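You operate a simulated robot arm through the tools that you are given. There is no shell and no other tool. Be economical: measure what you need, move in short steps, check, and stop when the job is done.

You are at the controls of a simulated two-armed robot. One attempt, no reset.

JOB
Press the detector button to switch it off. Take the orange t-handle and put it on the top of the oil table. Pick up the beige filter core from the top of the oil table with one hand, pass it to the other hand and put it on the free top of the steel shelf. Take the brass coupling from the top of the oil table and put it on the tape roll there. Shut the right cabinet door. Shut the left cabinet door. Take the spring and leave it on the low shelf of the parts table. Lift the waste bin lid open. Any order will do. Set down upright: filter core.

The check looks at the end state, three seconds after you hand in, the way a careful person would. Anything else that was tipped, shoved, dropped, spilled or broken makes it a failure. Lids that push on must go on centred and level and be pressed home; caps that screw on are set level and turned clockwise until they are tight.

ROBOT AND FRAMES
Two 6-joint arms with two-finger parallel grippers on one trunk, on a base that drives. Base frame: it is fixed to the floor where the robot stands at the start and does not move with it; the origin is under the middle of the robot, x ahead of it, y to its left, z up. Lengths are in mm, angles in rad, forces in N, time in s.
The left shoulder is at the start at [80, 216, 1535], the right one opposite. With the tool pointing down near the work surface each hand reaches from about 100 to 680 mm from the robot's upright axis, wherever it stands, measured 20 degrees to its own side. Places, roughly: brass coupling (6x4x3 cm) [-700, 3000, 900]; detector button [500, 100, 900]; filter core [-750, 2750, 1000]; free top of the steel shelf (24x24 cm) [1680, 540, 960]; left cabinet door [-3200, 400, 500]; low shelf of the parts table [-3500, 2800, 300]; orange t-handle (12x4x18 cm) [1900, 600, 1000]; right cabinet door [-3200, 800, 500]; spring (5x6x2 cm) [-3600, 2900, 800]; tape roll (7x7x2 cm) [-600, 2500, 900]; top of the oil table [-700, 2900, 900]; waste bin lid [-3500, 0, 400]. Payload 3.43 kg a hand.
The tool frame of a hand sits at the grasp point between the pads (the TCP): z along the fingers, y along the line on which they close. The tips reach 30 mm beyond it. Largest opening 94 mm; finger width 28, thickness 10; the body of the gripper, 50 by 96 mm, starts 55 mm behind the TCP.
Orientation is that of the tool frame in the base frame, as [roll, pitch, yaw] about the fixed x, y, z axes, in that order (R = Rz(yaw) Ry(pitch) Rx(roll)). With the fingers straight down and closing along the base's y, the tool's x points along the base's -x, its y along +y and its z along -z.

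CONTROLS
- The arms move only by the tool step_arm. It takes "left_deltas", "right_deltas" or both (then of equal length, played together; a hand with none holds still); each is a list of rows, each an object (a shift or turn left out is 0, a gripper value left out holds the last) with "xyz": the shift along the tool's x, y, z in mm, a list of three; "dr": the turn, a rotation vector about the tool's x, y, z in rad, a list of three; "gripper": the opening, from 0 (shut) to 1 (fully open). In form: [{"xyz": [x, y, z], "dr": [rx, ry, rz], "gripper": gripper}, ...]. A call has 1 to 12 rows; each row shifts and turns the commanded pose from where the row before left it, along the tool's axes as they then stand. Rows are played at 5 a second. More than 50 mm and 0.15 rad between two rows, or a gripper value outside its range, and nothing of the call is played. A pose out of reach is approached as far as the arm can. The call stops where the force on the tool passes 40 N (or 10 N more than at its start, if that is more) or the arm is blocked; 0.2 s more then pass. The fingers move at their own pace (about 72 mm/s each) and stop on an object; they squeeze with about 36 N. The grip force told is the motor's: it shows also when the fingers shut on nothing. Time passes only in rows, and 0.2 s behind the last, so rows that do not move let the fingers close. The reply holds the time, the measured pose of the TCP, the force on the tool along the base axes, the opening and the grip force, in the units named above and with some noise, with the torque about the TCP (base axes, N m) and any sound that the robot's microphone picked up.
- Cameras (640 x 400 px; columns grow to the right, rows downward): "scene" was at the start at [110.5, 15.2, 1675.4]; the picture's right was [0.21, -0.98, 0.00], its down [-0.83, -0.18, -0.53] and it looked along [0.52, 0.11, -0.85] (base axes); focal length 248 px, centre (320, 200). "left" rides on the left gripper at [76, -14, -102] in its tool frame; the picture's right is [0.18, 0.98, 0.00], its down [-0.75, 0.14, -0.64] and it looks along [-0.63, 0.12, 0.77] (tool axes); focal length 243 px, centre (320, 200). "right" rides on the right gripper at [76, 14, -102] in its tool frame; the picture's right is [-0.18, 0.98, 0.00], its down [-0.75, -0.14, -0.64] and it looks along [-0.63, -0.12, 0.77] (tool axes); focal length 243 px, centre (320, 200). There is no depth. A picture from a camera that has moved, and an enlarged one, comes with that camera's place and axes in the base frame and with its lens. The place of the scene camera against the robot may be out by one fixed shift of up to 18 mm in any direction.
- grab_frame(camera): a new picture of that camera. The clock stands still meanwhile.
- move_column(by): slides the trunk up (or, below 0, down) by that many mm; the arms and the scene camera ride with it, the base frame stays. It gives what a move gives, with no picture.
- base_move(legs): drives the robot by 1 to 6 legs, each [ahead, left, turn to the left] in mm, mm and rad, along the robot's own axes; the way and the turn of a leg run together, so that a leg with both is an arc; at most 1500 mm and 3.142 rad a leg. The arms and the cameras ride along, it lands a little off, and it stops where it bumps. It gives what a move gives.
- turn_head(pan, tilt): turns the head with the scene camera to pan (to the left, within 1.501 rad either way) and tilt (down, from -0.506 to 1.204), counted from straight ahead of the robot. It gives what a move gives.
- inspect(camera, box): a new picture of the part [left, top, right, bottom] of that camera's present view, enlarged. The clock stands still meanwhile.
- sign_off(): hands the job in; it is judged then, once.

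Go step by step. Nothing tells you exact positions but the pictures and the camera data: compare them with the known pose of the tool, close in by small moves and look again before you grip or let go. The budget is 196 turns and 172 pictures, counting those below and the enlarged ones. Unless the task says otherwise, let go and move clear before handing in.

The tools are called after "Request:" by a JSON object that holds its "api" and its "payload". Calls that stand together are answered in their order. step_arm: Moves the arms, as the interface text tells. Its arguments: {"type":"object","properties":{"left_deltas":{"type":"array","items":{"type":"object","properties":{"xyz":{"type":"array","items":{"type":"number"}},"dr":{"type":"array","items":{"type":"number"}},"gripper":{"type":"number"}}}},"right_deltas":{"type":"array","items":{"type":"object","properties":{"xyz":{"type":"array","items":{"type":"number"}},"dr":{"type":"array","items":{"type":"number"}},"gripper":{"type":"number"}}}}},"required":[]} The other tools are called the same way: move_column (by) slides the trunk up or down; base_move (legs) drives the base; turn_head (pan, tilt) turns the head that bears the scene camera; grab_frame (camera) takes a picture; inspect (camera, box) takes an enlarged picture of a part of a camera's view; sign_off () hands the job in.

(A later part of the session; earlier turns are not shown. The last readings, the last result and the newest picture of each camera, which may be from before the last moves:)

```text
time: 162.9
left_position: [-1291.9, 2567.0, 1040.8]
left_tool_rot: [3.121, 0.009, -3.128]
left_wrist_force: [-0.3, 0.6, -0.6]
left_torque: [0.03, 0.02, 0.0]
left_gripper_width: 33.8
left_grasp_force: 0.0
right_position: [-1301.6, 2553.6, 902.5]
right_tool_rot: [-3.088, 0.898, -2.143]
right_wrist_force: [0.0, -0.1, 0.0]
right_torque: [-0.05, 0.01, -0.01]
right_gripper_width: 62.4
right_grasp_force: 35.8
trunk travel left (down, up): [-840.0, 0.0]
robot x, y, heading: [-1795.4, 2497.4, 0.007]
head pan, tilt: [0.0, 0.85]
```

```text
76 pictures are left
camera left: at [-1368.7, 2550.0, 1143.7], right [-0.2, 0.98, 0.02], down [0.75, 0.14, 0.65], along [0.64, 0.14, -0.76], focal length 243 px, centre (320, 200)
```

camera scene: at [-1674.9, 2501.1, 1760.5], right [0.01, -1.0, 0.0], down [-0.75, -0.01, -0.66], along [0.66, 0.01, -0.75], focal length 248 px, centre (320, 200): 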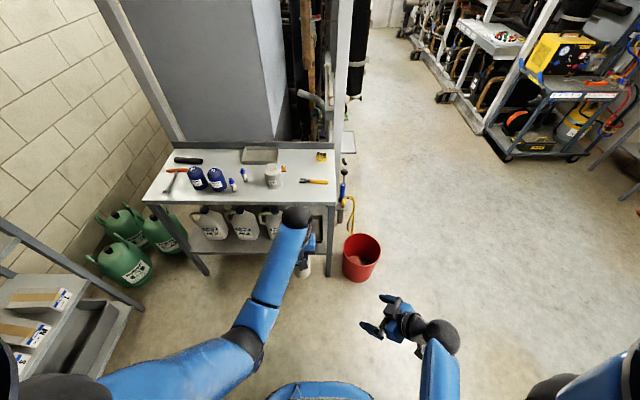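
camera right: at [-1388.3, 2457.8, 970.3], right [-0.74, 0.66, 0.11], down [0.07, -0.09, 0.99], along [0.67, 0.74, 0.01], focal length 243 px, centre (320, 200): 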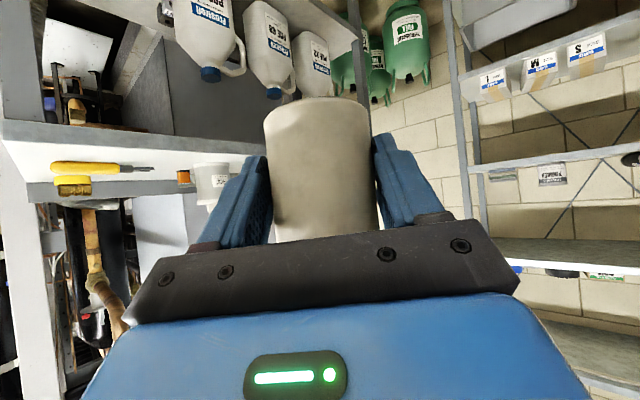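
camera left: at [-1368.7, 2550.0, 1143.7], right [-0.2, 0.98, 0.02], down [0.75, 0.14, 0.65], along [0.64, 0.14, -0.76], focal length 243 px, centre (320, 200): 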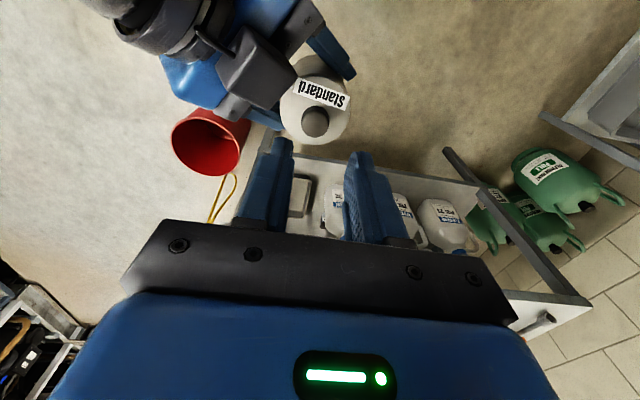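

Handover done; the right hand holds the core. Move the left hand aside, then raise the right and turn it to point straight ahead.

Request:
{"api": "step_arm", "payload": {"left_deltas": [{"xyz": [0, 45, 0]}, {"xyz": [0, 45, 0]}, {"xyz": [0, 45, 0]}, {"xyz": [0, 45, 0]}, {"xyz": [0, 45, 0]}]}}

Request:
{"api": "step_arm", "payload": {"right_deltas": [{"xyz": [-23.5, 0, -18.7]}, {"xyz": [-23.5, 0, -18.7]}, {"dr": [0.103, 0, 0.082]}, {"dr": [0.103, 0, 0.082]}, {"dr": [0.103, 0, 0.082]}, {"dr": [0.103, 0, 0.082]}, {"dr": [0.103, 0, 0.082]}, {"dr": [0.103, 0, 0.082]}, {"dr": [0.103, 0, 0.082]}, {}]}}

Request:
{"api": "grab_frame", "payload": {"camera": "right"}}

Request:
{"api": "grab_frame", "payload": {"camera": "scene"}}

```text
time: 164.1
left_position: [-1294.6, 2792.5, 1045.6]
left_tool_rot: [3.122, 0.008, -3.129]
left_wrist_force: [-0.6, 0.0, 1.3]
left_torque: [0.01, -0.03, 0.02]
left_gripper_width: 33.7
left_grasp_force: 0.1
right_position: [-1302.5, 2554.4, 903.1]
right_tool_rot: [-3.089, 0.893, -2.141]
right_wrist_force: [0.1, 0.1, -0.3]
right_torque: [-0.07, -0.01, -0.01]
right_gripper_width: 61.8
right_grasp_force: 36.1
trunk travel left (down, up): [-840.0, 0.0]
robot x, y, heading: [-1797.4, 2499.8, 0.009]
head pan, tilt: [0.0, 0.85]
```

```text
time: 166.3
left_position: [-1296.0, 2790.9, 1045.8]
left_tool_rot: [3.12, 0.009, -3.128]
left_wrist_force: [-0.8, 0.3, 0.0]
left_torque: [-0.02, 0.01, 0.01]
left_gripper_width: 33.8
left_grasp_force: 0.0
right_position: [-1303.6, 2555.0, 962.5]
right_tool_rot: [-3.105, 0.924, -3.08]
right_wrist_force: [-0.9, 0.1, 0.6]
right_torque: [-0.04, 0.04, 0.0]
right_gripper_width: 61.8
right_grasp_force: 36.1
trunk travel left (down, up): [-840.0, 0.0]
robot x, y, heading: [-1798.2, 2499.1, 0.008]
head pan, tilt: [0.0, 0.85]
```

```text
75 pictures are left
camera right: at [-1430.7, 2564.2, 962.4], right [0.08, 0.99, 0.12], down [-0.05, -0.12, 0.99], along [1.0, -0.08, 0.04], focal length 243 px, centre (320, 200)
```

right: 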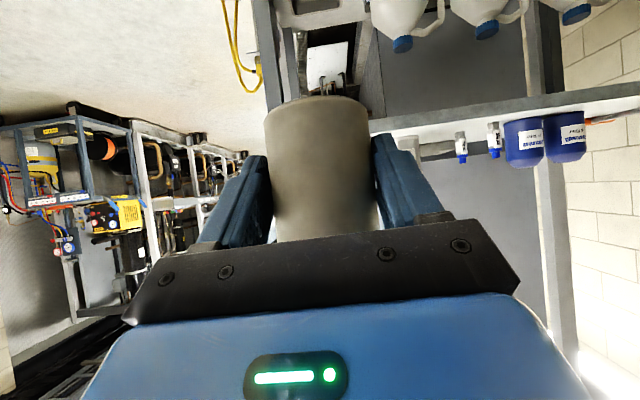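

```text
74 pictures are left
camera scene: at [-1674.8, 2501.1, 1762.5], right [0.01, -1.0, 0.0], down [-0.75, -0.01, -0.66], along [0.66, 0.0, -0.75], focal length 248 px, centre (320, 200)
```

scene: 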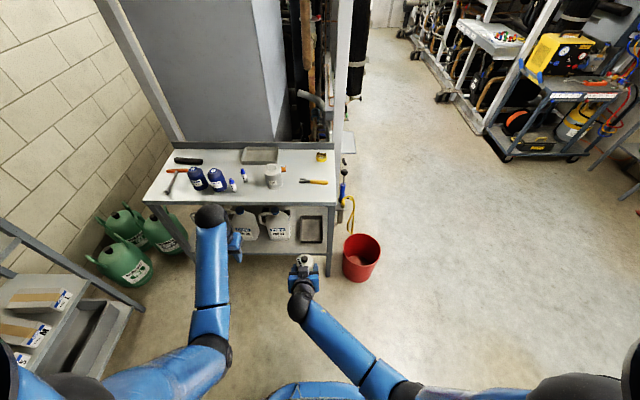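

Right hand points ahead with the core upright. Raise it and drive to the steel shelf.

Request:
{"api": "step_arm", "payload": {"right_deltas": [{"xyz": [-20, 0, -15]}, {"xyz": [-20, 0, -15]}, {"xyz": [-20, 0, -15]}, {}]}}

Request:
{"api": "base_move", "payload": {"legs": [[0, -900, 0], [1500, 0, 0], [1500, 0, 0], [580, 0, 0], [0, 0, -1.575]]}}

Request:
{"api": "turn_head", "payload": {"pan": 0, "tilt": 0.75}}

Request:
{"api": "grab_frame", "payload": {"camera": "scene"}}

```text
time: 167.3
left_position: [-1295.4, 2790.0, 1046.3]
left_tool_rot: [3.121, 0.009, -3.128]
left_wrist_force: [-0.4, 0.8, 1.1]
left_torque: [0.01, 0.04, 0.01]
left_gripper_width: 33.8
left_grasp_force: 0.1
right_position: [-1303.4, 2555.4, 1038.3]
right_tool_rot: [-3.105, 0.921, -3.077]
right_wrist_force: [0.5, -0.2, -1.8]
right_torque: [0.01, 0.06, -0.03]
right_gripper_width: 61.6
right_grasp_force: 36.2
trunk travel left (down, up): [-840.0, 0.0]
robot x, y, heading: [-1801.3, 2497.7, 0.01]
head pan, tilt: [0.0, 0.85]
```

```text
time: 193.1
left_position: [2138.5, 1245.9, 1045.9]
left_tool_rot: [3.121, 0.009, 1.618]
left_wrist_force: [-0.2, -0.2, -0.1]
left_torque: [-0.02, 0.03, -0.01]
left_gripper_width: 34.1
left_grasp_force: 0.1
right_position: [1902.5, 1245.2, 1037.7]
right_tool_rot: [-3.105, 0.92, 1.67]
right_wrist_force: [-0.1, 0.9, -3.2]
right_torque: [0.04, -0.01, -0.01]
right_gripper_width: 60.8
right_grasp_force: 35.9
trunk travel left (down, up): [-840.0, 0.0]
robot x, y, heading: [1829.8, 1735.8, -1.531]
head pan, tilt: [0.0, 0.85]
```

```text
time: 193.8
left_position: [2137.7, 1247.0, 1046.5]
left_tool_rot: [3.124, 0.007, 1.618]
left_wrist_force: [0.2, 0.2, -0.6]
left_torque: [0.02, -0.01, 0.02]
left_gripper_width: 33.5
left_grasp_force: 0.1
right_position: [1902.7, 1246.4, 1037.5]
right_tool_rot: [-3.105, 0.922, 1.67]
right_wrist_force: [-0.6, 0.4, -3.1]
right_torque: [0.08, 0.03, 0.0]
right_gripper_width: 60.6
right_grasp_force: 36.1
trunk travel left (down, up): [-840.0, 0.0]
robot x, y, heading: [1831.7, 1738.8, -1.522]
head pan, tilt: [0.0, 0.75]
```

```text
73 pictures are left
camera scene: at [1847.6, 1623.2, 1770.5], right [-1.0, -0.04, 0.0], down [-0.03, 0.68, -0.73], along [0.03, -0.73, -0.68], focal length 248 px, centre (320, 200)
```

scene: 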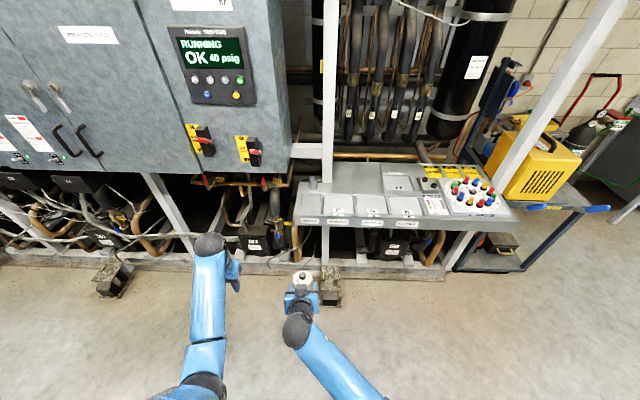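

Core still held. The free shelf top spans about x 1560–1800, y 430–670. I'll retract the left hand and drive to [1650,1270] facing the shelf.

Request:
{"api": "step_arm", "payload": {"left_deltas": [{"xyz": [40, 0, 0]}, {"xyz": [40, -10, 0]}, {"xyz": [40, -20, 0]}, {}]}}

Request:
{"api": "base_move", "payload": {"legs": [[0, -185, -0.048], [450, 0, 0]]}}

Request:
{"api": "grab_frame", "payload": {"camera": "right"}}

Request:
{"api": "grab_frame", "payload": {"camera": "scene"}}

```text
time: 194.8
left_position: [2104.8, 1362.4, 1044.4]
left_tool_rot: [3.12, 0.009, 1.617]
left_wrist_force: [0.5, -0.5, 0.7]
left_torque: [-0.01, -0.01, 0.0]
left_gripper_width: 34.0
left_grasp_force: 0.0
right_position: [1902.2, 1246.4, 1037.5]
right_tool_rot: [-3.106, 0.921, 1.669]
right_wrist_force: [-0.5, -0.1, -3.6]
right_torque: [0.06, -0.04, 0.03]
right_gripper_width: 60.7
right_grasp_force: 36.0
trunk travel left (down, up): [-840.0, 0.0]
robot x, y, heading: [1831.6, 1733.1, -1.527]
head pan, tilt: [0.0, 0.75]
```

```text
time: 198.6
left_position: [1898.3, 896.4, 1045.3]
left_tool_rot: [3.121, 0.009, 1.568]
left_wrist_force: [0.2, 0.4, 0.8]
left_torque: [0.0, 0.01, -0.01]
left_gripper_width: 33.7
left_grasp_force: 0.1
right_position: [1689.8, 790.0, 1039.2]
right_tool_rot: [-3.103, 0.923, 1.62]
right_wrist_force: [-1.2, -0.2, -1.9]
right_torque: [0.04, 0.01, -0.02]
right_gripper_width: 60.5
right_grasp_force: 35.9
trunk travel left (down, up): [-840.0, 0.0]
robot x, y, heading: [1642.4, 1285.0, -1.585]
head pan, tilt: [0.0, 0.75]
```

```text
72 pictures are left
camera right: at [1703.7, 917.8, 1038.4], right [0.99, -0.09, 0.13], down [-0.12, 0.06, 0.99], along [-0.1, -0.99, 0.04], focal length 243 px, centre (320, 200)
```

right: 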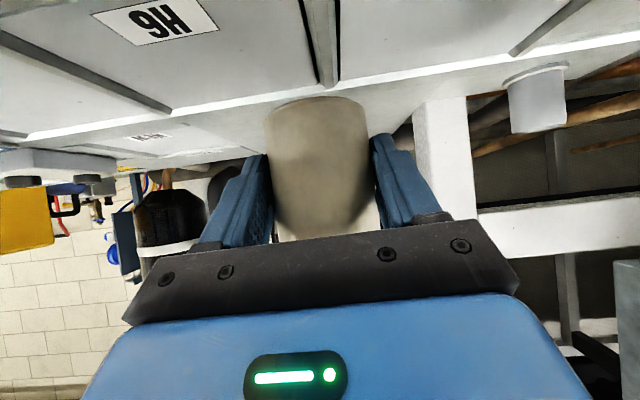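

```text
71 pictures are left
camera scene: at [1654.6, 1171.8, 1770.8], right [-1.0, 0.01, 0.0], down [0.01, 0.68, -0.73], along [-0.01, -0.73, -0.68], focal length 248 px, centre (320, 200)
```

scene: 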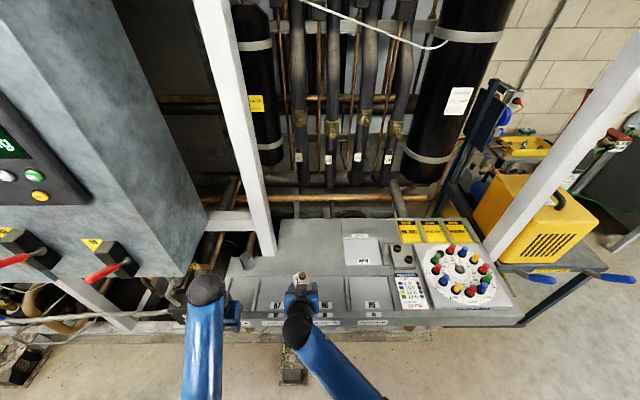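

Advance the core over the free area to about [1690,560], then look.

Request:
{"api": "step_arm", "payload": {"right_deltas": [{"dr": [0, 0.026, 0]}, {"xyz": [-22, 0, 28.5]}, {"xyz": [-22, 0, 28.5]}, {"xyz": [-22, 0, 28.5]}, {"xyz": [-22, 0, 28.5]}, {"xyz": [-22, 0, 28.5]}, {"xyz": [-22, 0, 28.5]}, {}]}}

Request:
{"api": "grab_frame", "payload": {"camera": "right"}}

Request:
{"api": "inspect", "payload": {"camera": "scene", "box": [210, 190, 450, 340]}}

```text
time: 200.4
left_position: [1897.7, 894.1, 1044.5]
left_tool_rot: [3.121, 0.01, 1.568]
left_wrist_force: [0.8, -0.9, 0.4]
left_torque: [0.05, 0.01, -0.01]
left_gripper_width: 34.0
left_grasp_force: 0.1
right_position: [1695.4, 572.1, 1032.6]
right_tool_rot: [-3.106, 0.896, 1.62]
right_wrist_force: [0.2, 0.4, -3.5]
right_torque: [0.07, -0.02, -0.03]
right_gripper_width: 60.6
right_grasp_force: 36.1
trunk travel left (down, up): [-840.0, 0.0]
robot x, y, heading: [1643.1, 1282.0, -1.578]
head pan, tilt: [0.0, 0.75]
```

```text
70 pictures are left
camera right: at [1707.4, 699.7, 1036.5], right [0.99, -0.1, 0.12], down [-0.12, 0.03, 0.99], along [-0.1, -1.0, 0.02], focal length 243 px, centre (320, 200)
```

right: 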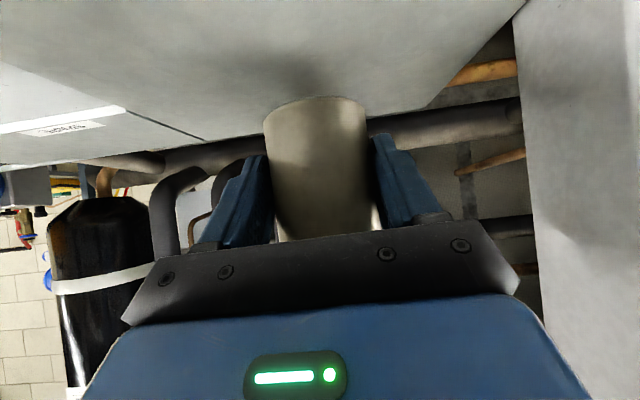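

```text
2.67 times, centred on (330, 265) of scene
camera zoom: at [1654.7, 1168.5, 1770.5], right [-1.0, 0.01, 0.0], down [0.01, 0.68, -0.73], along [-0.01, -0.73, -0.68], focal length 661 px, centre (293, 27)
```

zoom: 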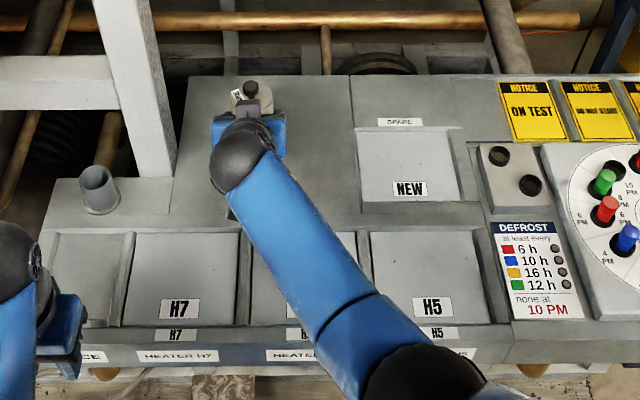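

The core's footprint will land mid-plate. Lower carefully until contact.

Request:
{"api": "step_arm", "payload": {"right_deltas": [{"xyz": [9.4, 0, 7.5]}, {"xyz": [7.8, 0, 6.2]}, {"xyz": [3.1, 0, 2.5]}, {"xyz": [2.3, 0, 1.9]}, {"xyz": [2.3, 0, 1.9]}, {"xyz": [1.6, 0, 1.25]}, {"xyz": [1.6, 0, 1.25]}, {}]}}

Request:
{"api": "grab_frame", "payload": {"camera": "right"}}

```text
time: 202.2
left_position: [1898.4, 895.5, 1042.4]
left_tool_rot: [3.119, 0.008, 1.569]
left_wrist_force: [-0.5, -1.0, -0.2]
left_torque: [-0.02, 0.0, 0.01]
left_gripper_width: 33.8
left_grasp_force: 0.0
right_position: [1694.3, 571.3, 996.6]
right_tool_rot: [-3.106, 0.894, 1.619]
right_wrist_force: [0.7, 0.1, -3.1]
right_torque: [0.03, -0.01, -0.02]
right_gripper_width: 60.4
right_grasp_force: 36.0
trunk travel left (down, up): [-840.0, 0.0]
robot x, y, heading: [1639.9, 1280.2, -1.577]
head pan, tilt: [0.0, 0.75]
```

```text
68 pictures are left
camera right: at [1707.4, 699.2, 1001.1], right [0.99, -0.1, 0.12], down [-0.12, 0.03, 0.99], along [-0.1, -0.99, 0.02], focal length 243 px, centre (320, 200)
```

right: 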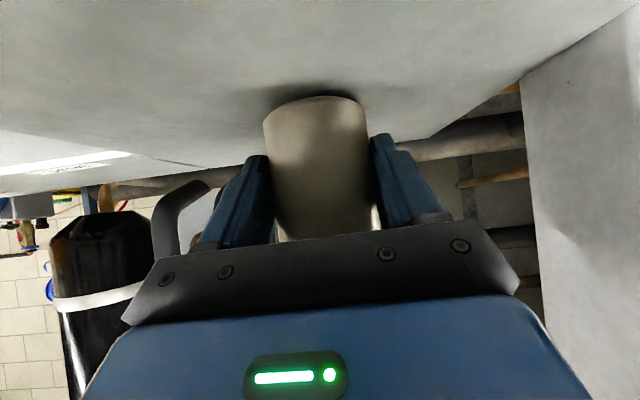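

Request:
{"api": "step_arm", "payload": {"right_deltas": [{"xyz": [1.6, 0, 1.25]}, {"xyz": [1.6, 0, 1.25]}, {"xyz": [1.6, 0, 1.25]}, {"xyz": [1.6, 0, 1.25]}, {"xyz": [1.2, 0, 0.95]}, {"xyz": [1.2, 0, 0.95]}]}}

Request:
{"api": "inspect", "payload": {"camera": "right", "box": [220, 60, 420, 185]}}

```text
time: 203.6
left_position: [1898.3, 896.8, 1045.6]
left_tool_rot: [3.121, 0.013, 1.57]
left_wrist_force: [-0.1, 0.1, 0.3]
left_torque: [-0.02, 0.0, -0.02]
left_gripper_width: 33.9
left_grasp_force: 0.0
right_position: [1694.5, 573.9, 990.9]
right_tool_rot: [-3.113, 0.904, 1.614]
right_wrist_force: [-2.1, -2.1, 24.0]
right_torque: [-0.4, -0.67, 0.0]
right_gripper_width: 60.0
right_grasp_force: 35.6
trunk travel left (down, up): [-840.0, 0.0]
robot x, y, heading: [1641.2, 1281.3, -1.581]
head pan, tilt: [0.0, 0.75]
```

```text
3.20 times, centred on (320, 122) of right
camera zoom: at [1707.5, 701.4, 993.9], right [0.99, -0.09, 0.13], down [-0.12, 0.04, 0.99], along [-0.1, -0.99, 0.02], focal length 776 px, centre (320, 448)
```

zoom: 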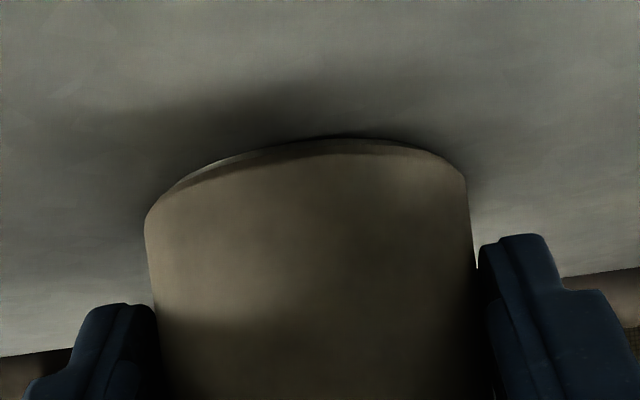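

Contact made; the core leans slightly (one edge ~1–2 mm up). Apply a small roll correction and then release gently.

Request:
{"api": "step_arm", "payload": {"right_deltas": [{"xyz": [-1.2, 0, -0.95]}, {"dr": [-0.019, 0, 0.023]}, {"xyz": [0.5, 0, 0.4]}, {}]}}

Request:
{"api": "inspect", "payload": {"camera": "right", "box": [220, 60, 420, 185]}}

```text
time: 204.6
left_position: [1897.8, 897.6, 1046.1]
left_tool_rot: [3.121, 0.011, 1.568]
left_wrist_force: [-0.6, 0.4, -0.1]
left_torque: [0.03, 0.03, 0.01]
left_gripper_width: 33.8
left_grasp_force: 0.0
right_position: [1693.6, 574.1, 990.6]
right_tool_rot: [3.128, 0.901, 1.582]
right_wrist_force: [-2.4, -2.4, 22.4]
right_torque: [-0.1, 0.47, -0.04]
right_gripper_width: 59.6
right_grasp_force: 35.6
trunk travel left (down, up): [-840.0, 0.0]
robot x, y, heading: [1642.1, 1280.6, -1.581]
head pan, tilt: [0.0, 0.75]
```

```text
3.20 times, centred on (320, 122) of right
camera zoom: at [1707.0, 702.1, 993.4], right [0.98, -0.09, 0.15], down [-0.15, 0.03, 0.99], along [-0.1, -1.0, 0.02], focal length 776 px, centre (320, 448)
```

zoom: 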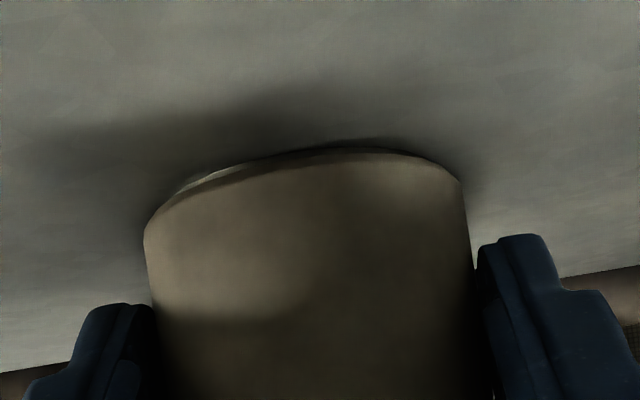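

Now the opposite side bears, so it's within about a degree. Undo half of the roll and release.

Request:
{"api": "step_arm", "payload": {"right_deltas": [{"dr": [0.008, 0, -0.01]}, {"xyz": [-0.5, 0, -0.4]}, {"gripper": 0.75}, {"gripper": 0.85}, {"gripper": 1}, {}]}}

Request:
{"api": "grab_frame", "payload": {"camera": "right"}}

```text
time: 206.0
left_position: [1897.0, 894.4, 1043.2]
left_tool_rot: [3.121, 0.008, 1.568]
left_wrist_force: [-0.2, -0.2, -0.4]
left_torque: [0.0, -0.02, 0.0]
left_gripper_width: 33.8
left_grasp_force: 0.0
right_position: [1695.9, 571.5, 988.2]
right_tool_rot: [-3.132, 0.895, 1.599]
right_wrist_force: [-0.4, 0.3, 0.1]
right_torque: [-0.01, -0.02, -0.01]
right_gripper_width: 94.0
right_grasp_force: 0.2
trunk travel left (down, up): [-840.0, 0.0]
robot x, y, heading: [1639.8, 1279.1, -1.575]
head pan, tilt: [0.0, 0.75]
```

```text
65 pictures are left
camera right: at [1707.7, 699.9, 991.1], right [0.99, -0.09, 0.14], down [-0.14, 0.03, 0.99], along [-0.1, -1.0, 0.01], focal length 243 px, centre (320, 200)
```

right: 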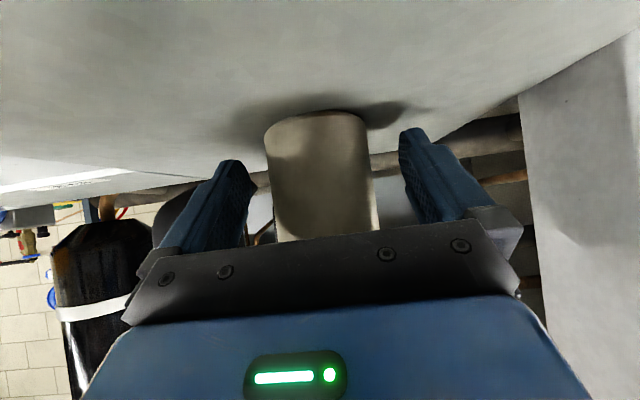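

Standing on its own. Retreat horizontally straight back and verify.

Request:
{"api": "step_arm", "payload": {"right_deltas": [{"xyz": [12.5, 0, -15.6]}, {"xyz": [18.7, 0, -23.4]}, {"xyz": [18.7, 0, -23.4]}, {"xyz": [18.7, 0, -23.4]}, {"xyz": [10, 0, -35]}, {"xyz": [0, 0, -40]}]}}

Request:
{"api": "grab_frame", "payload": {"camera": "right"}}

Request:
{"api": "inspect", "payload": {"camera": "scene", "box": [210, 190, 450, 340]}}

```text
time: 207.4
left_position: [1898.5, 895.9, 1044.2]
left_tool_rot: [3.12, 0.01, 1.569]
left_wrist_force: [0.3, -0.3, -0.2]
left_torque: [0.0, 0.02, 0.04]
left_gripper_width: 33.7
left_grasp_force: 0.0
right_position: [1691.1, 747.2, 1028.1]
right_tool_rot: [-3.133, 0.896, 1.598]
right_wrist_force: [0.1, 0.0, 0.6]
right_torque: [0.01, 0.0, 0.01]
right_gripper_width: 93.9
right_grasp_force: 0.0
trunk travel left (down, up): [-840.0, 0.0]
robot x, y, heading: [1643.6, 1280.1, -1.579]
head pan, tilt: [0.0, 0.75]
```

```text
64 pictures are left
camera right: at [1704.4, 875.7, 1031.4], right [0.99, -0.09, 0.14], down [-0.14, 0.03, 0.99], along [-0.1, -1.0, 0.02], focal length 243 px, centre (320, 200)
```

right: 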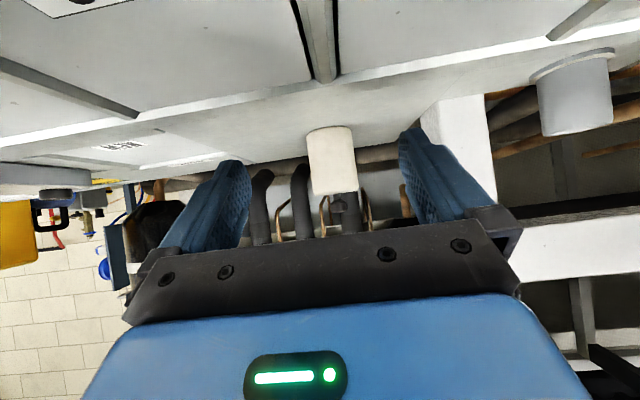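

```text
2.67 times, centred on (330, 265) of scene
camera zoom: at [1654.2, 1170.8, 1770.7], right [-1.0, 0.01, 0.0], down [0.01, 0.68, -0.73], along [-0.01, -0.73, -0.68], focal length 661 px, centre (293, 27)
```

zoom: 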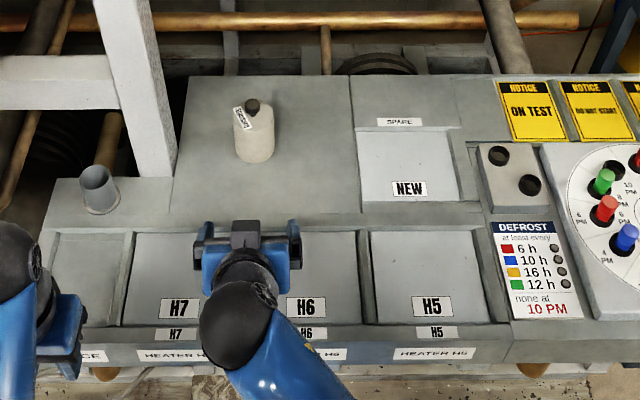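

The core stands upright on the shelf. Now drive to the far side of the room for the spring, cabinet and bin.

Request:
{"api": "base_move", "payload": {"legs": [[-450, 0, 0], [0, 0, -1.565], [1500, 0, 0], [1500, 0, 0], [600, 0, 0]]}}

Request:
{"api": "turn_head", "payload": {"pan": 0.45, "tilt": 0.55}}

Request:
{"api": "grab_frame", "payload": {"camera": "scene"}}

Request:
{"api": "turn_head", "payload": {"pan": -0.5, "tilt": 0.55}}

Request:
{"api": "grab_frame", "payload": {"camera": "scene"}}

```text
time: 231.0
left_position: [-2329.0, 1320.0, 1044.9]
left_tool_rot: [3.121, 0.011, 0.041]
left_wrist_force: [-0.5, -0.4, -0.4]
left_torque: [-0.01, 0.04, 0.0]
left_gripper_width: 33.7
left_grasp_force: 0.1
right_position: [-2486.9, 1518.1, 1027.1]
right_tool_rot: [-3.132, 0.898, 0.069]
right_wrist_force: [-0.6, 0.8, 0.0]
right_torque: [-0.05, 0.0, -0.01]
right_gripper_width: 93.9
right_grasp_force: 0.0
trunk travel left (down, up): [-840.0, 0.0]
robot x, y, heading: [-1953.9, 1590.5, -3.11]
head pan, tilt: [0.0, 0.75]
```

```text
time: 231.9
left_position: [-2332.1, 1319.4, 1043.1]
left_tool_rot: [3.12, 0.009, 0.039]
left_wrist_force: [1.0, -0.1, 1.3]
left_torque: [0.01, -0.03, -0.01]
left_gripper_width: 33.6
left_grasp_force: 0.0
right_position: [-2487.3, 1518.0, 1026.6]
right_tool_rot: [-3.132, 0.894, 0.069]
right_wrist_force: [-0.3, -1.1, 0.0]
right_torque: [0.03, 0.01, 0.0]
right_gripper_width: 94.1
right_grasp_force: 0.1
trunk travel left (down, up): [-840.0, 0.0]
robot x, y, heading: [-1951.8, 1589.2, -3.109]
head pan, tilt: [0.45, 0.55]
```

```text
62 pictures are left
camera scene: at [-2053.3, 1548.1, 1787.8], right [-0.47, 0.89, 0.0], down [0.46, 0.24, -0.85], along [-0.75, -0.4, -0.52], focal length 248 px, centre (320, 200)
```

scene: 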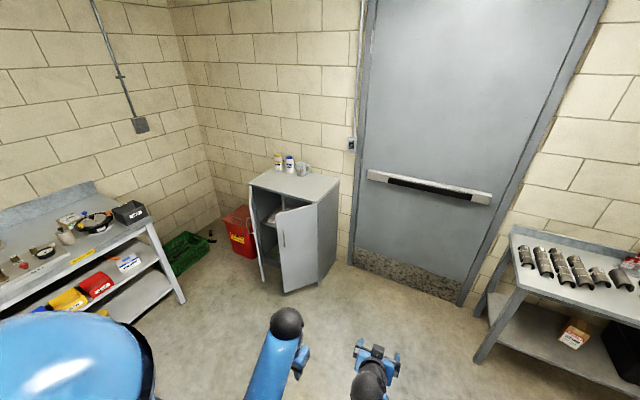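

```text
time: 233.1
left_position: [-2330.2, 1319.7, 1044.4]
left_tool_rot: [3.121, 0.009, 0.042]
left_wrist_force: [-0.3, -0.7, -0.5]
left_torque: [0.03, -0.02, 0.0]
left_gripper_width: 34.0
left_grasp_force: 0.1
right_position: [-2487.8, 1518.8, 1026.0]
right_tool_rot: [-3.133, 0.896, 0.07]
right_wrist_force: [0.2, 0.0, -0.4]
right_torque: [0.05, 0.0, 0.02]
right_gripper_width: 94.3
right_grasp_force: 0.0
trunk travel left (down, up): [-840.0, 0.0]
robot x, y, heading: [-1952.2, 1585.5, -3.11]
head pan, tilt: [-0.499, 0.55]
```

```text
61 pictures are left
camera scene: at [-2053.3, 1630.2, 1787.9], right [0.45, 0.89, 0.0], down [0.47, -0.23, -0.85], along [-0.76, 0.38, -0.52], focal length 248 px, centre (320, 200)
```

scene: 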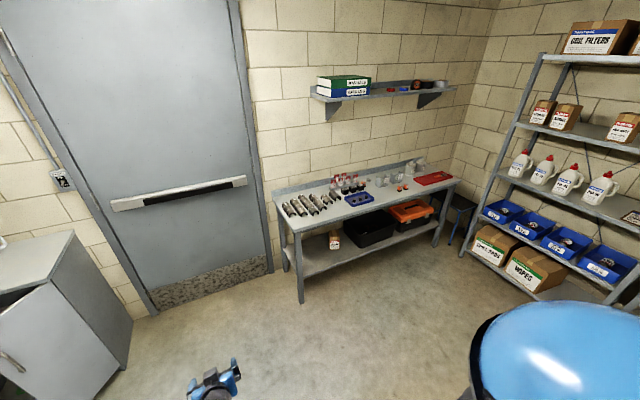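

Let me zoom into the parts table to find the spring and the low shelf's free spot.

Request:
{"api": "inspect", "payload": {"camera": "scene", "box": [270, 145, 470, 270]}}

Request:
{"api": "inspect", "payload": {"camera": "scene", "box": [360, 160, 456, 220]}}

```text
3.20 times, centred on (370, 208) of scene
camera zoom: at [-2053.3, 1630.2, 1787.9], right [0.45, 0.89, 0.0], down [0.47, -0.23, -0.85], along [-0.76, 0.38, -0.52], focal length 794 px, centre (160, 176)
```

zoom: 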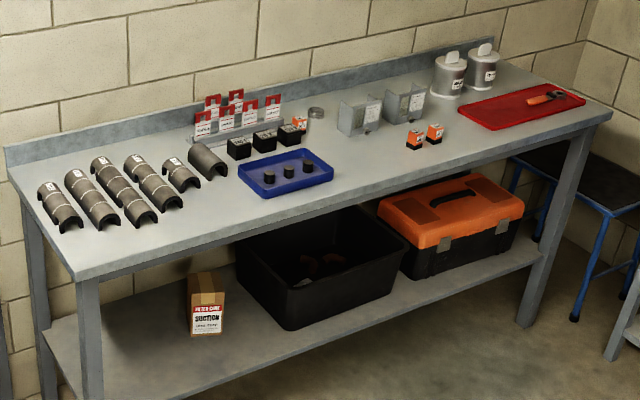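

```text
6.67 times, centred on (408, 190) of scene
camera zoom: at [-2053.3, 1630.2, 1787.9], right [0.45, 0.89, 0.0], down [0.47, -0.23, -0.85], along [-0.76, 0.38, -0.52], focal length 1653 px, centre (-267, 267)
```

zoom: 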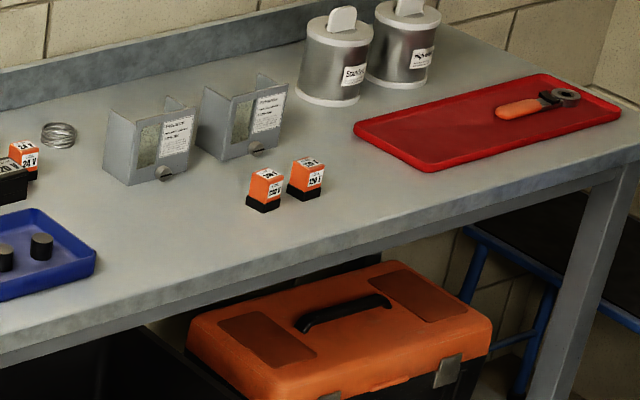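

The spring is the small coil at about [-3620,2896,790], near the back of the parts table. I'll restore the right hand to tool-down, drive in front of it, and lower the trunk.

Request:
{"api": "step_arm", "payload": {"right_deltas": [{"xyz": [40, 0, -20], "dr": [0, 0.15, 0]}, {"xyz": [20, 0, 0], "dr": [0, 0.15, 0]}, {"dr": [0, 0.15, 0]}, {"dr": [0, 0.15, 0]}, {"dr": [0, 0.15, 0]}, {"dr": [0, 0.14, 0]}]}}

Request:
{"api": "base_move", "payload": {"legs": [[0, 1160, -0.03], [780, 0, 0]]}}

```text
time: 234.5
left_position: [-2331.0, 1320.0, 1043.3]
left_tool_rot: [3.122, 0.009, 0.041]
left_wrist_force: [0.3, 0.7, 0.6]
left_torque: [0.05, 0.03, 0.0]
left_gripper_width: 33.9
left_grasp_force: 0.1
right_position: [-2433.6, 1520.9, 994.5]
right_tool_rot: [-3.136, 0.003, 0.064]
right_wrist_force: [-0.2, 0.4, 0.6]
right_torque: [0.03, 0.0, 0.0]
right_gripper_width: 93.7
right_grasp_force: 0.0
trunk travel left (down, up): [-840.0, 0.0]
robot x, y, heading: [-1951.4, 1587.7, -3.106]
head pan, tilt: [-0.499, 0.55]
```

```text
time: 244.2
left_position: [-3113.3, 200.9, 1044.1]
left_tool_rot: [3.121, 0.01, -0.021]
left_wrist_force: [-0.1, 0.2, 0.2]
left_torque: [0.04, 0.01, -0.04]
left_gripper_width: 34.1
left_grasp_force: 0.1
right_position: [-3203.5, 408.8, 995.0]
right_tool_rot: [-3.136, 0.009, 0.002]
right_wrist_force: [0.0, 0.4, -0.2]
right_torque: [-0.01, 0.01, -0.03]
right_gripper_width: 93.8
right_grasp_force: 0.1
trunk travel left (down, up): [-840.0, 0.0]
robot x, y, heading: [-2725.2, 448.6, 3.121]
head pan, tilt: [-0.499, 0.55]
```

I strafed the wrong way and am now in front of the cabinet; nothing was hit. I'll do the doors first: back off a bit and look.

Request:
{"api": "base_move", "payload": {"legs": [[-350, 0, 0.02]]}}

Request:
{"api": "turn_head", "payload": {"pan": 0, "tilt": 0.7}}

Request:
{"api": "grab_frame", "payload": {"camera": "scene"}}

```text
time: 246.4
left_position: [-2762.6, 186.2, 1043.2]
left_tool_rot: [3.12, 0.007, 0.008]
left_wrist_force: [0.1, 0.0, 0.3]
left_torque: [0.03, 0.02, -0.02]
left_gripper_width: 34.0
left_grasp_force: 0.1
right_position: [-2857.3, 391.5, 994.2]
right_tool_rot: [-3.137, 0.005, 0.031]
right_wrist_force: [-0.2, 0.3, -0.2]
right_torque: [0.01, 0.0, 0.01]
right_gripper_width: 94.1
right_grasp_force: 0.0
trunk travel left (down, up): [-840.0, 0.0]
robot x, y, heading: [-2377.2, 443.2, -3.139]
head pan, tilt: [-0.499, 0.55]
```

```text
time: 247.4
left_position: [-2758.5, 186.6, 1044.5]
left_tool_rot: [3.12, 0.012, 0.009]
left_wrist_force: [-1.1, -0.2, 0.0]
left_torque: [0.02, 0.03, 0.01]
left_gripper_width: 33.8
left_grasp_force: 0.1
right_position: [-2855.1, 392.4, 994.8]
right_tool_rot: [-3.135, 0.006, 0.032]
right_wrist_force: [0.6, -0.7, -0.4]
right_torque: [0.01, -0.02, 0.02]
right_gripper_width: 94.0
right_grasp_force: 0.1
trunk travel left (down, up): [-840.0, 0.0]
robot x, y, heading: [-2379.5, 449.3, -3.143]
head pan, tilt: [0.0, 0.7]
```

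```text
58 pictures are left
camera scene: at [-2478.0, 445.9, 1774.9], right [0.0, 1.0, 0.0], down [0.64, 0.0, -0.77], along [-0.77, 0.0, -0.64], focal length 248 px, centre (320, 200)
```

scene: 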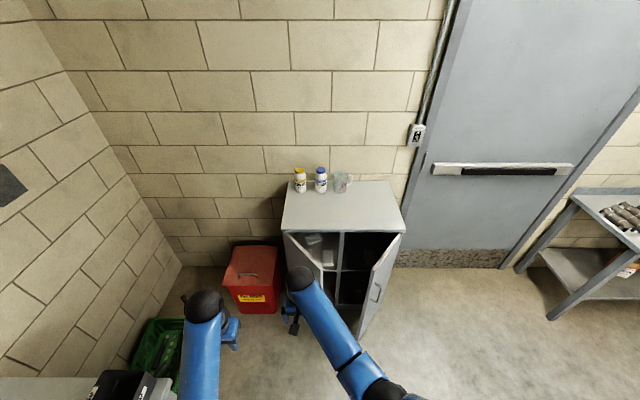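

Cabinet front is at x≈-3290 (y 279–852, top z≈900); both doors are open ~48° with free edges near [-3104,692] and [-3094,454]. I'll set the right hand (closed) outside the right door at z≈855.

Request:
{"api": "step_arm", "payload": {"right_deltas": [{"xyz": [0, -44, 0], "gripper": 0}, {"xyz": [0, -44, 0]}, {"xyz": [0, -44, 0]}, {"xyz": [0, -44, 0]}, {"xyz": [0, -44, 0]}, {"xyz": [0, -44, 0]}, {"xyz": [0, -44, 0]}, {"xyz": [0, -44, 0]}]}}

Request:
{"api": "move_column", "payload": {"by": -140}}

Request:
{"api": "base_move", "payload": {"legs": [[195, 0, 0]]}}

Request:
{"api": "grab_frame", "payload": {"camera": "scene"}}

Request:
{"api": "grab_frame", "payload": {"camera": "right"}}

```text
time: 249.2
left_position: [-2760.1, 186.7, 1045.0]
left_tool_rot: [3.12, 0.009, 0.01]
left_wrist_force: [0.7, -0.2, 0.4]
left_torque: [0.0, -0.01, 0.04]
left_gripper_width: 33.8
left_grasp_force: 0.0
right_position: [-2863.8, 744.9, 996.5]
right_tool_rot: [-3.137, 0.007, 0.031]
right_wrist_force: [0.5, -1.0, 0.6]
right_torque: [0.0, 0.0, -0.01]
right_gripper_width: 0.2
right_grasp_force: 32.7
trunk travel left (down, up): [-840.0, 0.0]
robot x, y, heading: [-2377.6, 445.2, -3.141]
head pan, tilt: [0.0, 0.7]
```

```text
time: 250.8
left_position: [-2760.2, 186.5, 903.7]
left_tool_rot: [3.12, 0.009, 0.009]
left_wrist_force: [-0.3, -0.8, 0.8]
left_torque: [0.01, -0.02, -0.03]
left_gripper_width: 33.8
left_grasp_force: 0.1
right_position: [-2863.5, 744.1, 857.7]
right_tool_rot: [-3.136, 0.006, 0.031]
right_wrist_force: [-0.5, 0.1, -0.2]
right_torque: [-0.01, 0.01, -0.01]
right_gripper_width: 0.1
right_grasp_force: 33.0
trunk travel left (down, up): [-700.0, 140.0]
robot x, y, heading: [-2379.3, 442.7, -3.141]
head pan, tilt: [0.0, 0.7]
```

```text
time: 252.4
left_position: [-2950.2, 186.4, 904.4]
left_tool_rot: [3.122, 0.011, 0.008]
left_wrist_force: [0.3, 0.0, 0.1]
left_torque: [-0.01, 0.04, -0.01]
left_gripper_width: 33.5
left_grasp_force: 0.0
right_position: [-3053.7, 743.4, 859.0]
right_tool_rot: [-3.137, 0.01, 0.031]
right_wrist_force: [0.2, -0.2, -0.1]
right_torque: [-0.04, 0.03, 0.0]
right_gripper_width: 0.0
right_grasp_force: 32.8
trunk travel left (down, up): [-700.0, 140.0]
robot x, y, heading: [-2565.9, 443.8, -3.139]
head pan, tilt: [0.0, 0.7]
```

```text
57 pictures are left
camera scene: at [-2666.3, 445.6, 1635.2], right [0.0, 1.0, 0.0], down [0.64, 0.0, -0.77], along [-0.77, 0.0, -0.64], focal length 248 px, centre (320, 200)
```

scene: 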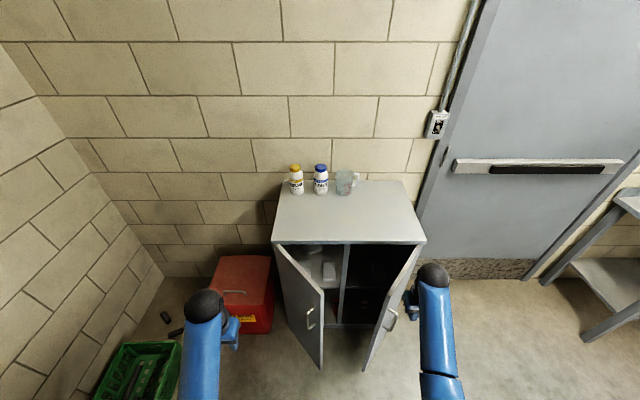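

```text
56 pictures are left
camera right: at [-2974.9, 730.6, 960.0], right [-0.15, -0.99, 0.0], down [-0.75, 0.11, 0.65], along [-0.64, 0.1, -0.76], focal length 243 px, centre (320, 200)
```

right: 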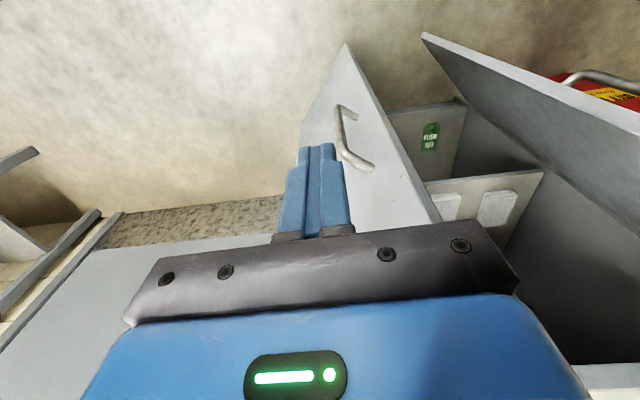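

Bring base 90 mm nearer (hand compensated), then sweep the right door shut along its arc.

Request:
{"api": "step_arm", "payload": {"right_deltas": [{"xyz": [45, 0, 0]}, {"xyz": [35, 0, 0]}]}}

Request:
{"api": "base_move", "payload": {"legs": [[90, 0, 0]]}}

Request:
{"api": "step_arm", "payload": {"right_deltas": [{"xyz": [-35, 18, 0]}, {"xyz": [-25, 15, 0]}, {"xyz": [-18, 14, 0]}, {"xyz": [-30, 25, 0]}, {"xyz": [-33, 19, 0]}, {"xyz": [-30, 12, 0]}, {}]}}

Request:
{"api": "grab_frame", "payload": {"camera": "scene"}}

```text
time: 253.0
left_position: [-2949.4, 186.0, 905.3]
left_tool_rot: [3.121, 0.013, 0.009]
left_wrist_force: [0.0, 0.5, -0.3]
left_torque: [-0.01, 0.03, -0.01]
left_gripper_width: 33.9
left_grasp_force: 0.1
right_position: [-2972.6, 743.0, 858.9]
right_tool_rot: [-3.136, 0.009, 0.032]
right_wrist_force: [0.1, 0.2, 0.6]
right_torque: [0.02, 0.03, 0.01]
right_gripper_width: 0.1
right_grasp_force: 32.8
trunk travel left (down, up): [-700.0, 140.0]
robot x, y, heading: [-2568.6, 442.7, -3.144]
head pan, tilt: [0.0, 0.7]
```

```text
time: 254.1
left_position: [-3034.8, 185.0, 905.5]
left_tool_rot: [3.12, 0.011, 0.008]
left_wrist_force: [1.1, -0.4, -0.1]
left_torque: [0.0, 0.0, 0.03]
left_gripper_width: 33.7
left_grasp_force: 0.0
right_position: [-3060.9, 742.9, 858.9]
right_tool_rot: [-3.135, 0.011, 0.032]
right_wrist_force: [1.1, -0.3, -0.4]
right_torque: [-0.03, 0.03, 0.0]
right_gripper_width: 0.1
right_grasp_force: 32.6
trunk travel left (down, up): [-700.0, 140.0]
robot x, y, heading: [-2656.7, 444.8, -3.139]
head pan, tilt: [0.0, 0.7]
```

```text
time: 255.7
left_position: [-3041.0, 186.6, 904.1]
left_tool_rot: [3.12, 0.008, 0.008]
left_wrist_force: [0.3, 1.0, 1.3]
left_torque: [-0.05, 0.0, 0.0]
left_gripper_width: 33.7
left_grasp_force: 0.1
right_position: [-3231.5, 635.4, 858.8]
right_tool_rot: [-3.136, 0.007, 0.031]
right_wrist_force: [0.3, -0.9, 0.2]
right_torque: [-0.01, 0.0, 0.01]
right_gripper_width: 0.0
right_grasp_force: 33.6
trunk travel left (down, up): [-700.0, 140.0]
robot x, y, heading: [-2655.5, 447.0, -3.141]
head pan, tilt: [0.0, 0.7]
```

```text
55 pictures are left
camera scene: at [-2758.8, 445.6, 1634.8], right [0.0, 1.0, 0.0], down [0.64, 0.0, -0.77], along [-0.77, 0.0, -0.64], focal length 248 px, centre (320, 200)
```

scene: 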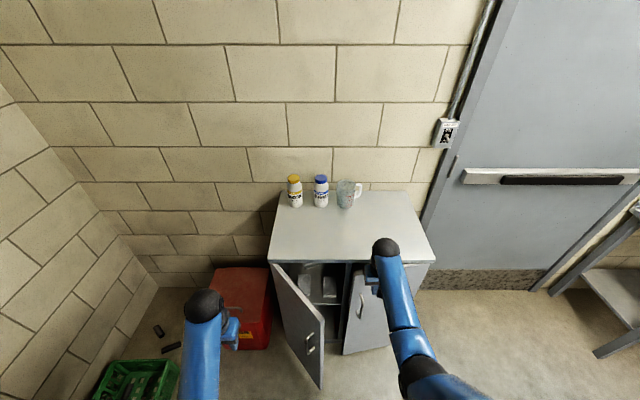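

The right door is swinging shut. Continue pushing to closure.

Request:
{"api": "step_arm", "payload": {"right_deltas": [{"xyz": [-12, 3, 0]}, {"xyz": [-12, 2, 0]}, {"xyz": [-10, 0, 0]}, {"xyz": [-8, 0, 0]}, {"xyz": [-6, 0, 0]}, {"xyz": [-5, 0, 0]}, {"xyz": [-5, 0, 0]}, {"xyz": [-5, 0, 0]}]}}

Request:
{"api": "grab_frame", "payload": {"camera": "scene"}}

```text
time: 257.5
left_position: [-3040.4, 185.8, 904.9]
left_tool_rot: [3.121, 0.008, 0.01]
left_wrist_force: [-0.2, -0.1, -0.7]
left_torque: [0.02, 0.0, 0.01]
left_gripper_width: 34.0
left_grasp_force: 0.1
right_position: [-3295.3, 627.7, 857.2]
right_tool_rot: [-3.136, 0.005, 0.033]
right_wrist_force: [-0.1, -0.7, -0.4]
right_torque: [0.03, 0.01, -0.01]
right_gripper_width: 0.0
right_grasp_force: 33.4
trunk travel left (down, up): [-700.0, 140.0]
robot x, y, heading: [-2652.5, 446.3, -3.141]
head pan, tilt: [0.0, 0.7]
```

```text
54 pictures are left
camera scene: at [-2759.5, 445.3, 1634.7], right [0.0, 1.0, 0.0], down [0.64, 0.0, -0.76], along [-0.76, 0.0, -0.64], focal length 248 px, centre (320, 200)
```

scene: 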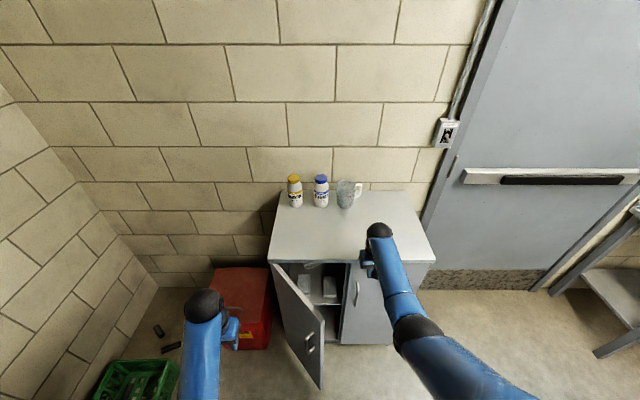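

Request:
{"api": "step_arm", "payload": {"right_deltas": [{"xyz": [-6, 0, 0]}, {"xyz": [-6, 0, 0]}, {"xyz": [-6, 0, 0]}, {"xyz": [-6, 0, 0]}, {"xyz": [-5, 0, 0]}, {"xyz": [-5, 0, 0]}, {"xyz": [-5, 0, 0]}, {"xyz": [-5, 0, 0]}]}}

Request:
{"api": "grab_frame", "payload": {"camera": "right"}}

Request:
{"api": "inspect", "payload": {"camera": "scene", "box": [250, 230, 450, 390]}}

```text
time: 258.4
left_position: [-3036.5, 185.1, 906.3]
left_tool_rot: [3.123, 0.011, 0.007]
left_wrist_force: [-0.4, -0.4, 0.1]
left_torque: [-0.02, -0.03, -0.01]
left_gripper_width: 33.9
left_grasp_force: 0.1
right_position: [-3301.7, 627.8, 855.8]
right_tool_rot: [-3.136, -0.015, 0.029]
right_wrist_force: [26.5, -0.1, 15.3]
right_torque: [0.28, 1.4, -0.34]
right_gripper_width: 0.2
right_grasp_force: 33.3
trunk travel left (down, up): [-700.0, 140.0]
robot x, y, heading: [-2653.3, 440.1, -3.141]
head pan, tilt: [0.0, 0.7]
stopped in row 4 (right hand): the force on the tool passed its limit at 44 N (the readings are from after the stop); the commanded pose is now the measured one
```

```text
53 pictures are left
camera right: at [-3226.8, 615.1, 959.2], right [-0.16, -0.99, -0.01], down [-0.77, 0.12, 0.63], along [-0.62, 0.1, -0.78], focal length 243 px, centre (320, 200)
```

right: 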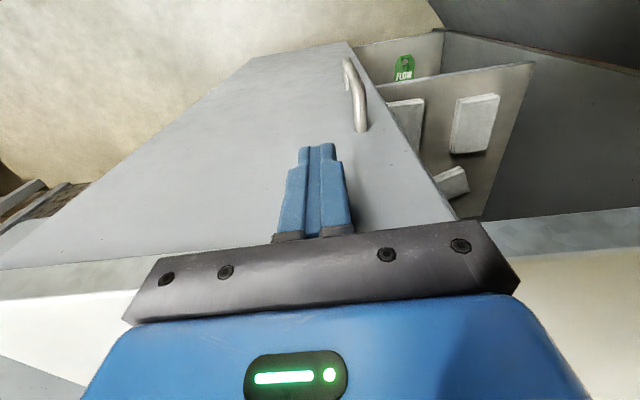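

```text
2.50 times, centred on (350, 310) of scene
camera zoom: at [-2751.9, 444.5, 1635.5], right [0.0, 1.0, 0.0], down [0.64, 0.0, -0.77], along [-0.77, 0.0, -0.64], focal length 620 px, centre (245, -75)
```

zoom: 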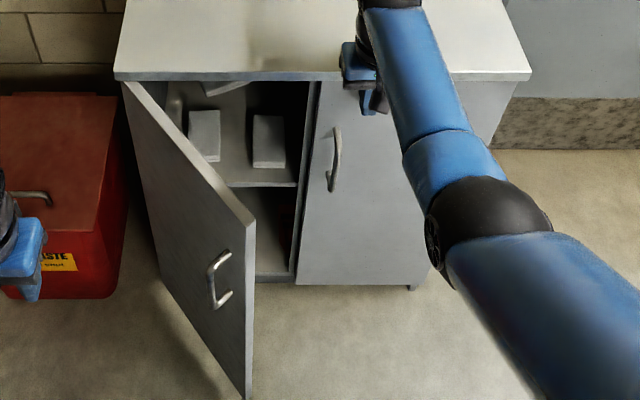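

Right door looks shut (pressed against the stop). Retreat the right hand, shift the base 100 mm right, and bring the left hand outside the left door.

Request:
{"api": "step_arm", "payload": {"right_deltas": [{"xyz": [30, 0, 0]}, {"xyz": [45, 0, 0]}, {"xyz": [45, 0, 0]}, {"xyz": [45, 0, 0]}, {"xyz": [45, 0, 0]}], "left_deltas": [{"gripper": 0}, {"xyz": [0, 0, 25]}, {"xyz": [0, 0, 22]}, {}, {}]}}

Request:
{"api": "base_move", "payload": {"legs": [[0, -100, 0]]}}

Request:
{"api": "step_arm", "payload": {"left_deltas": [{"xyz": [-15, -35, 0]}, {"xyz": [-25, -35, 0]}, {"xyz": [-35, -30, 0]}]}}

Request:
{"api": "grab_frame", "payload": {"camera": "scene"}}

```text
time: 259.6
left_position: [-3034.5, 186.2, 859.3]
left_tool_rot: [3.121, 0.008, 0.007]
left_wrist_force: [0.4, -0.3, 0.3]
left_torque: [0.04, 0.01, -0.01]
left_gripper_width: 0.1
left_grasp_force: 32.9
right_position: [-3094.9, 634.7, 858.7]
right_tool_rot: [-3.136, -0.008, 0.029]
right_wrist_force: [0.6, 0.4, 1.4]
right_torque: [0.01, -0.01, 0.02]
right_gripper_width: 0.1
right_grasp_force: 33.0
trunk travel left (down, up): [-700.0, 140.0]
robot x, y, heading: [-2654.3, 444.1, -3.136]
head pan, tilt: [0.0, 0.7]
```

```text
time: 260.8
left_position: [-3037.4, 280.5, 857.2]
left_tool_rot: [3.124, 0.008, 0.007]
left_wrist_force: [0.1, -1.3, -0.3]
left_torque: [0.03, 0.01, -0.01]
left_gripper_width: 0.0
left_grasp_force: 33.0
right_position: [-3096.2, 729.9, 858.0]
right_tool_rot: [-3.134, -0.009, 0.029]
right_wrist_force: [0.3, 1.1, 0.3]
right_torque: [0.01, -0.01, 0.0]
right_gripper_width: 0.3
right_grasp_force: 32.8
trunk travel left (down, up): [-700.0, 140.0]
robot x, y, heading: [-2652.3, 540.7, -3.137]
head pan, tilt: [0.0, 0.7]
```

```text
time: 261.6
left_position: [-3113.5, 383.8, 858.3]
left_tool_rot: [3.119, 0.006, 0.007]
left_wrist_force: [-0.1, 0.4, 0.3]
left_torque: [0.01, -0.01, 0.01]
left_gripper_width: 0.1
left_grasp_force: 32.8
right_position: [-3098.2, 735.8, 855.9]
right_tool_rot: [-3.14, -0.012, 0.029]
right_wrist_force: [0.0, -1.2, 0.0]
right_torque: [-0.07, -0.06, 0.0]
right_gripper_width: 0.1
right_grasp_force: 33.1
trunk travel left (down, up): [-700.0, 140.0]
robot x, y, heading: [-2657.7, 544.1, -3.142]
head pan, tilt: [0.0, 0.7]
```

```text
51 pictures are left
camera scene: at [-2760.1, 545.8, 1634.6], right [0.0, 1.0, 0.0], down [0.65, 0.0, -0.76], along [-0.76, 0.0, -0.65], focal length 248 px, centre (320, 200)
```

scene: 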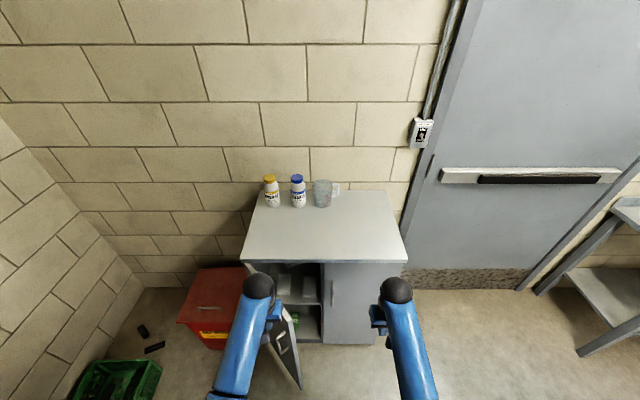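

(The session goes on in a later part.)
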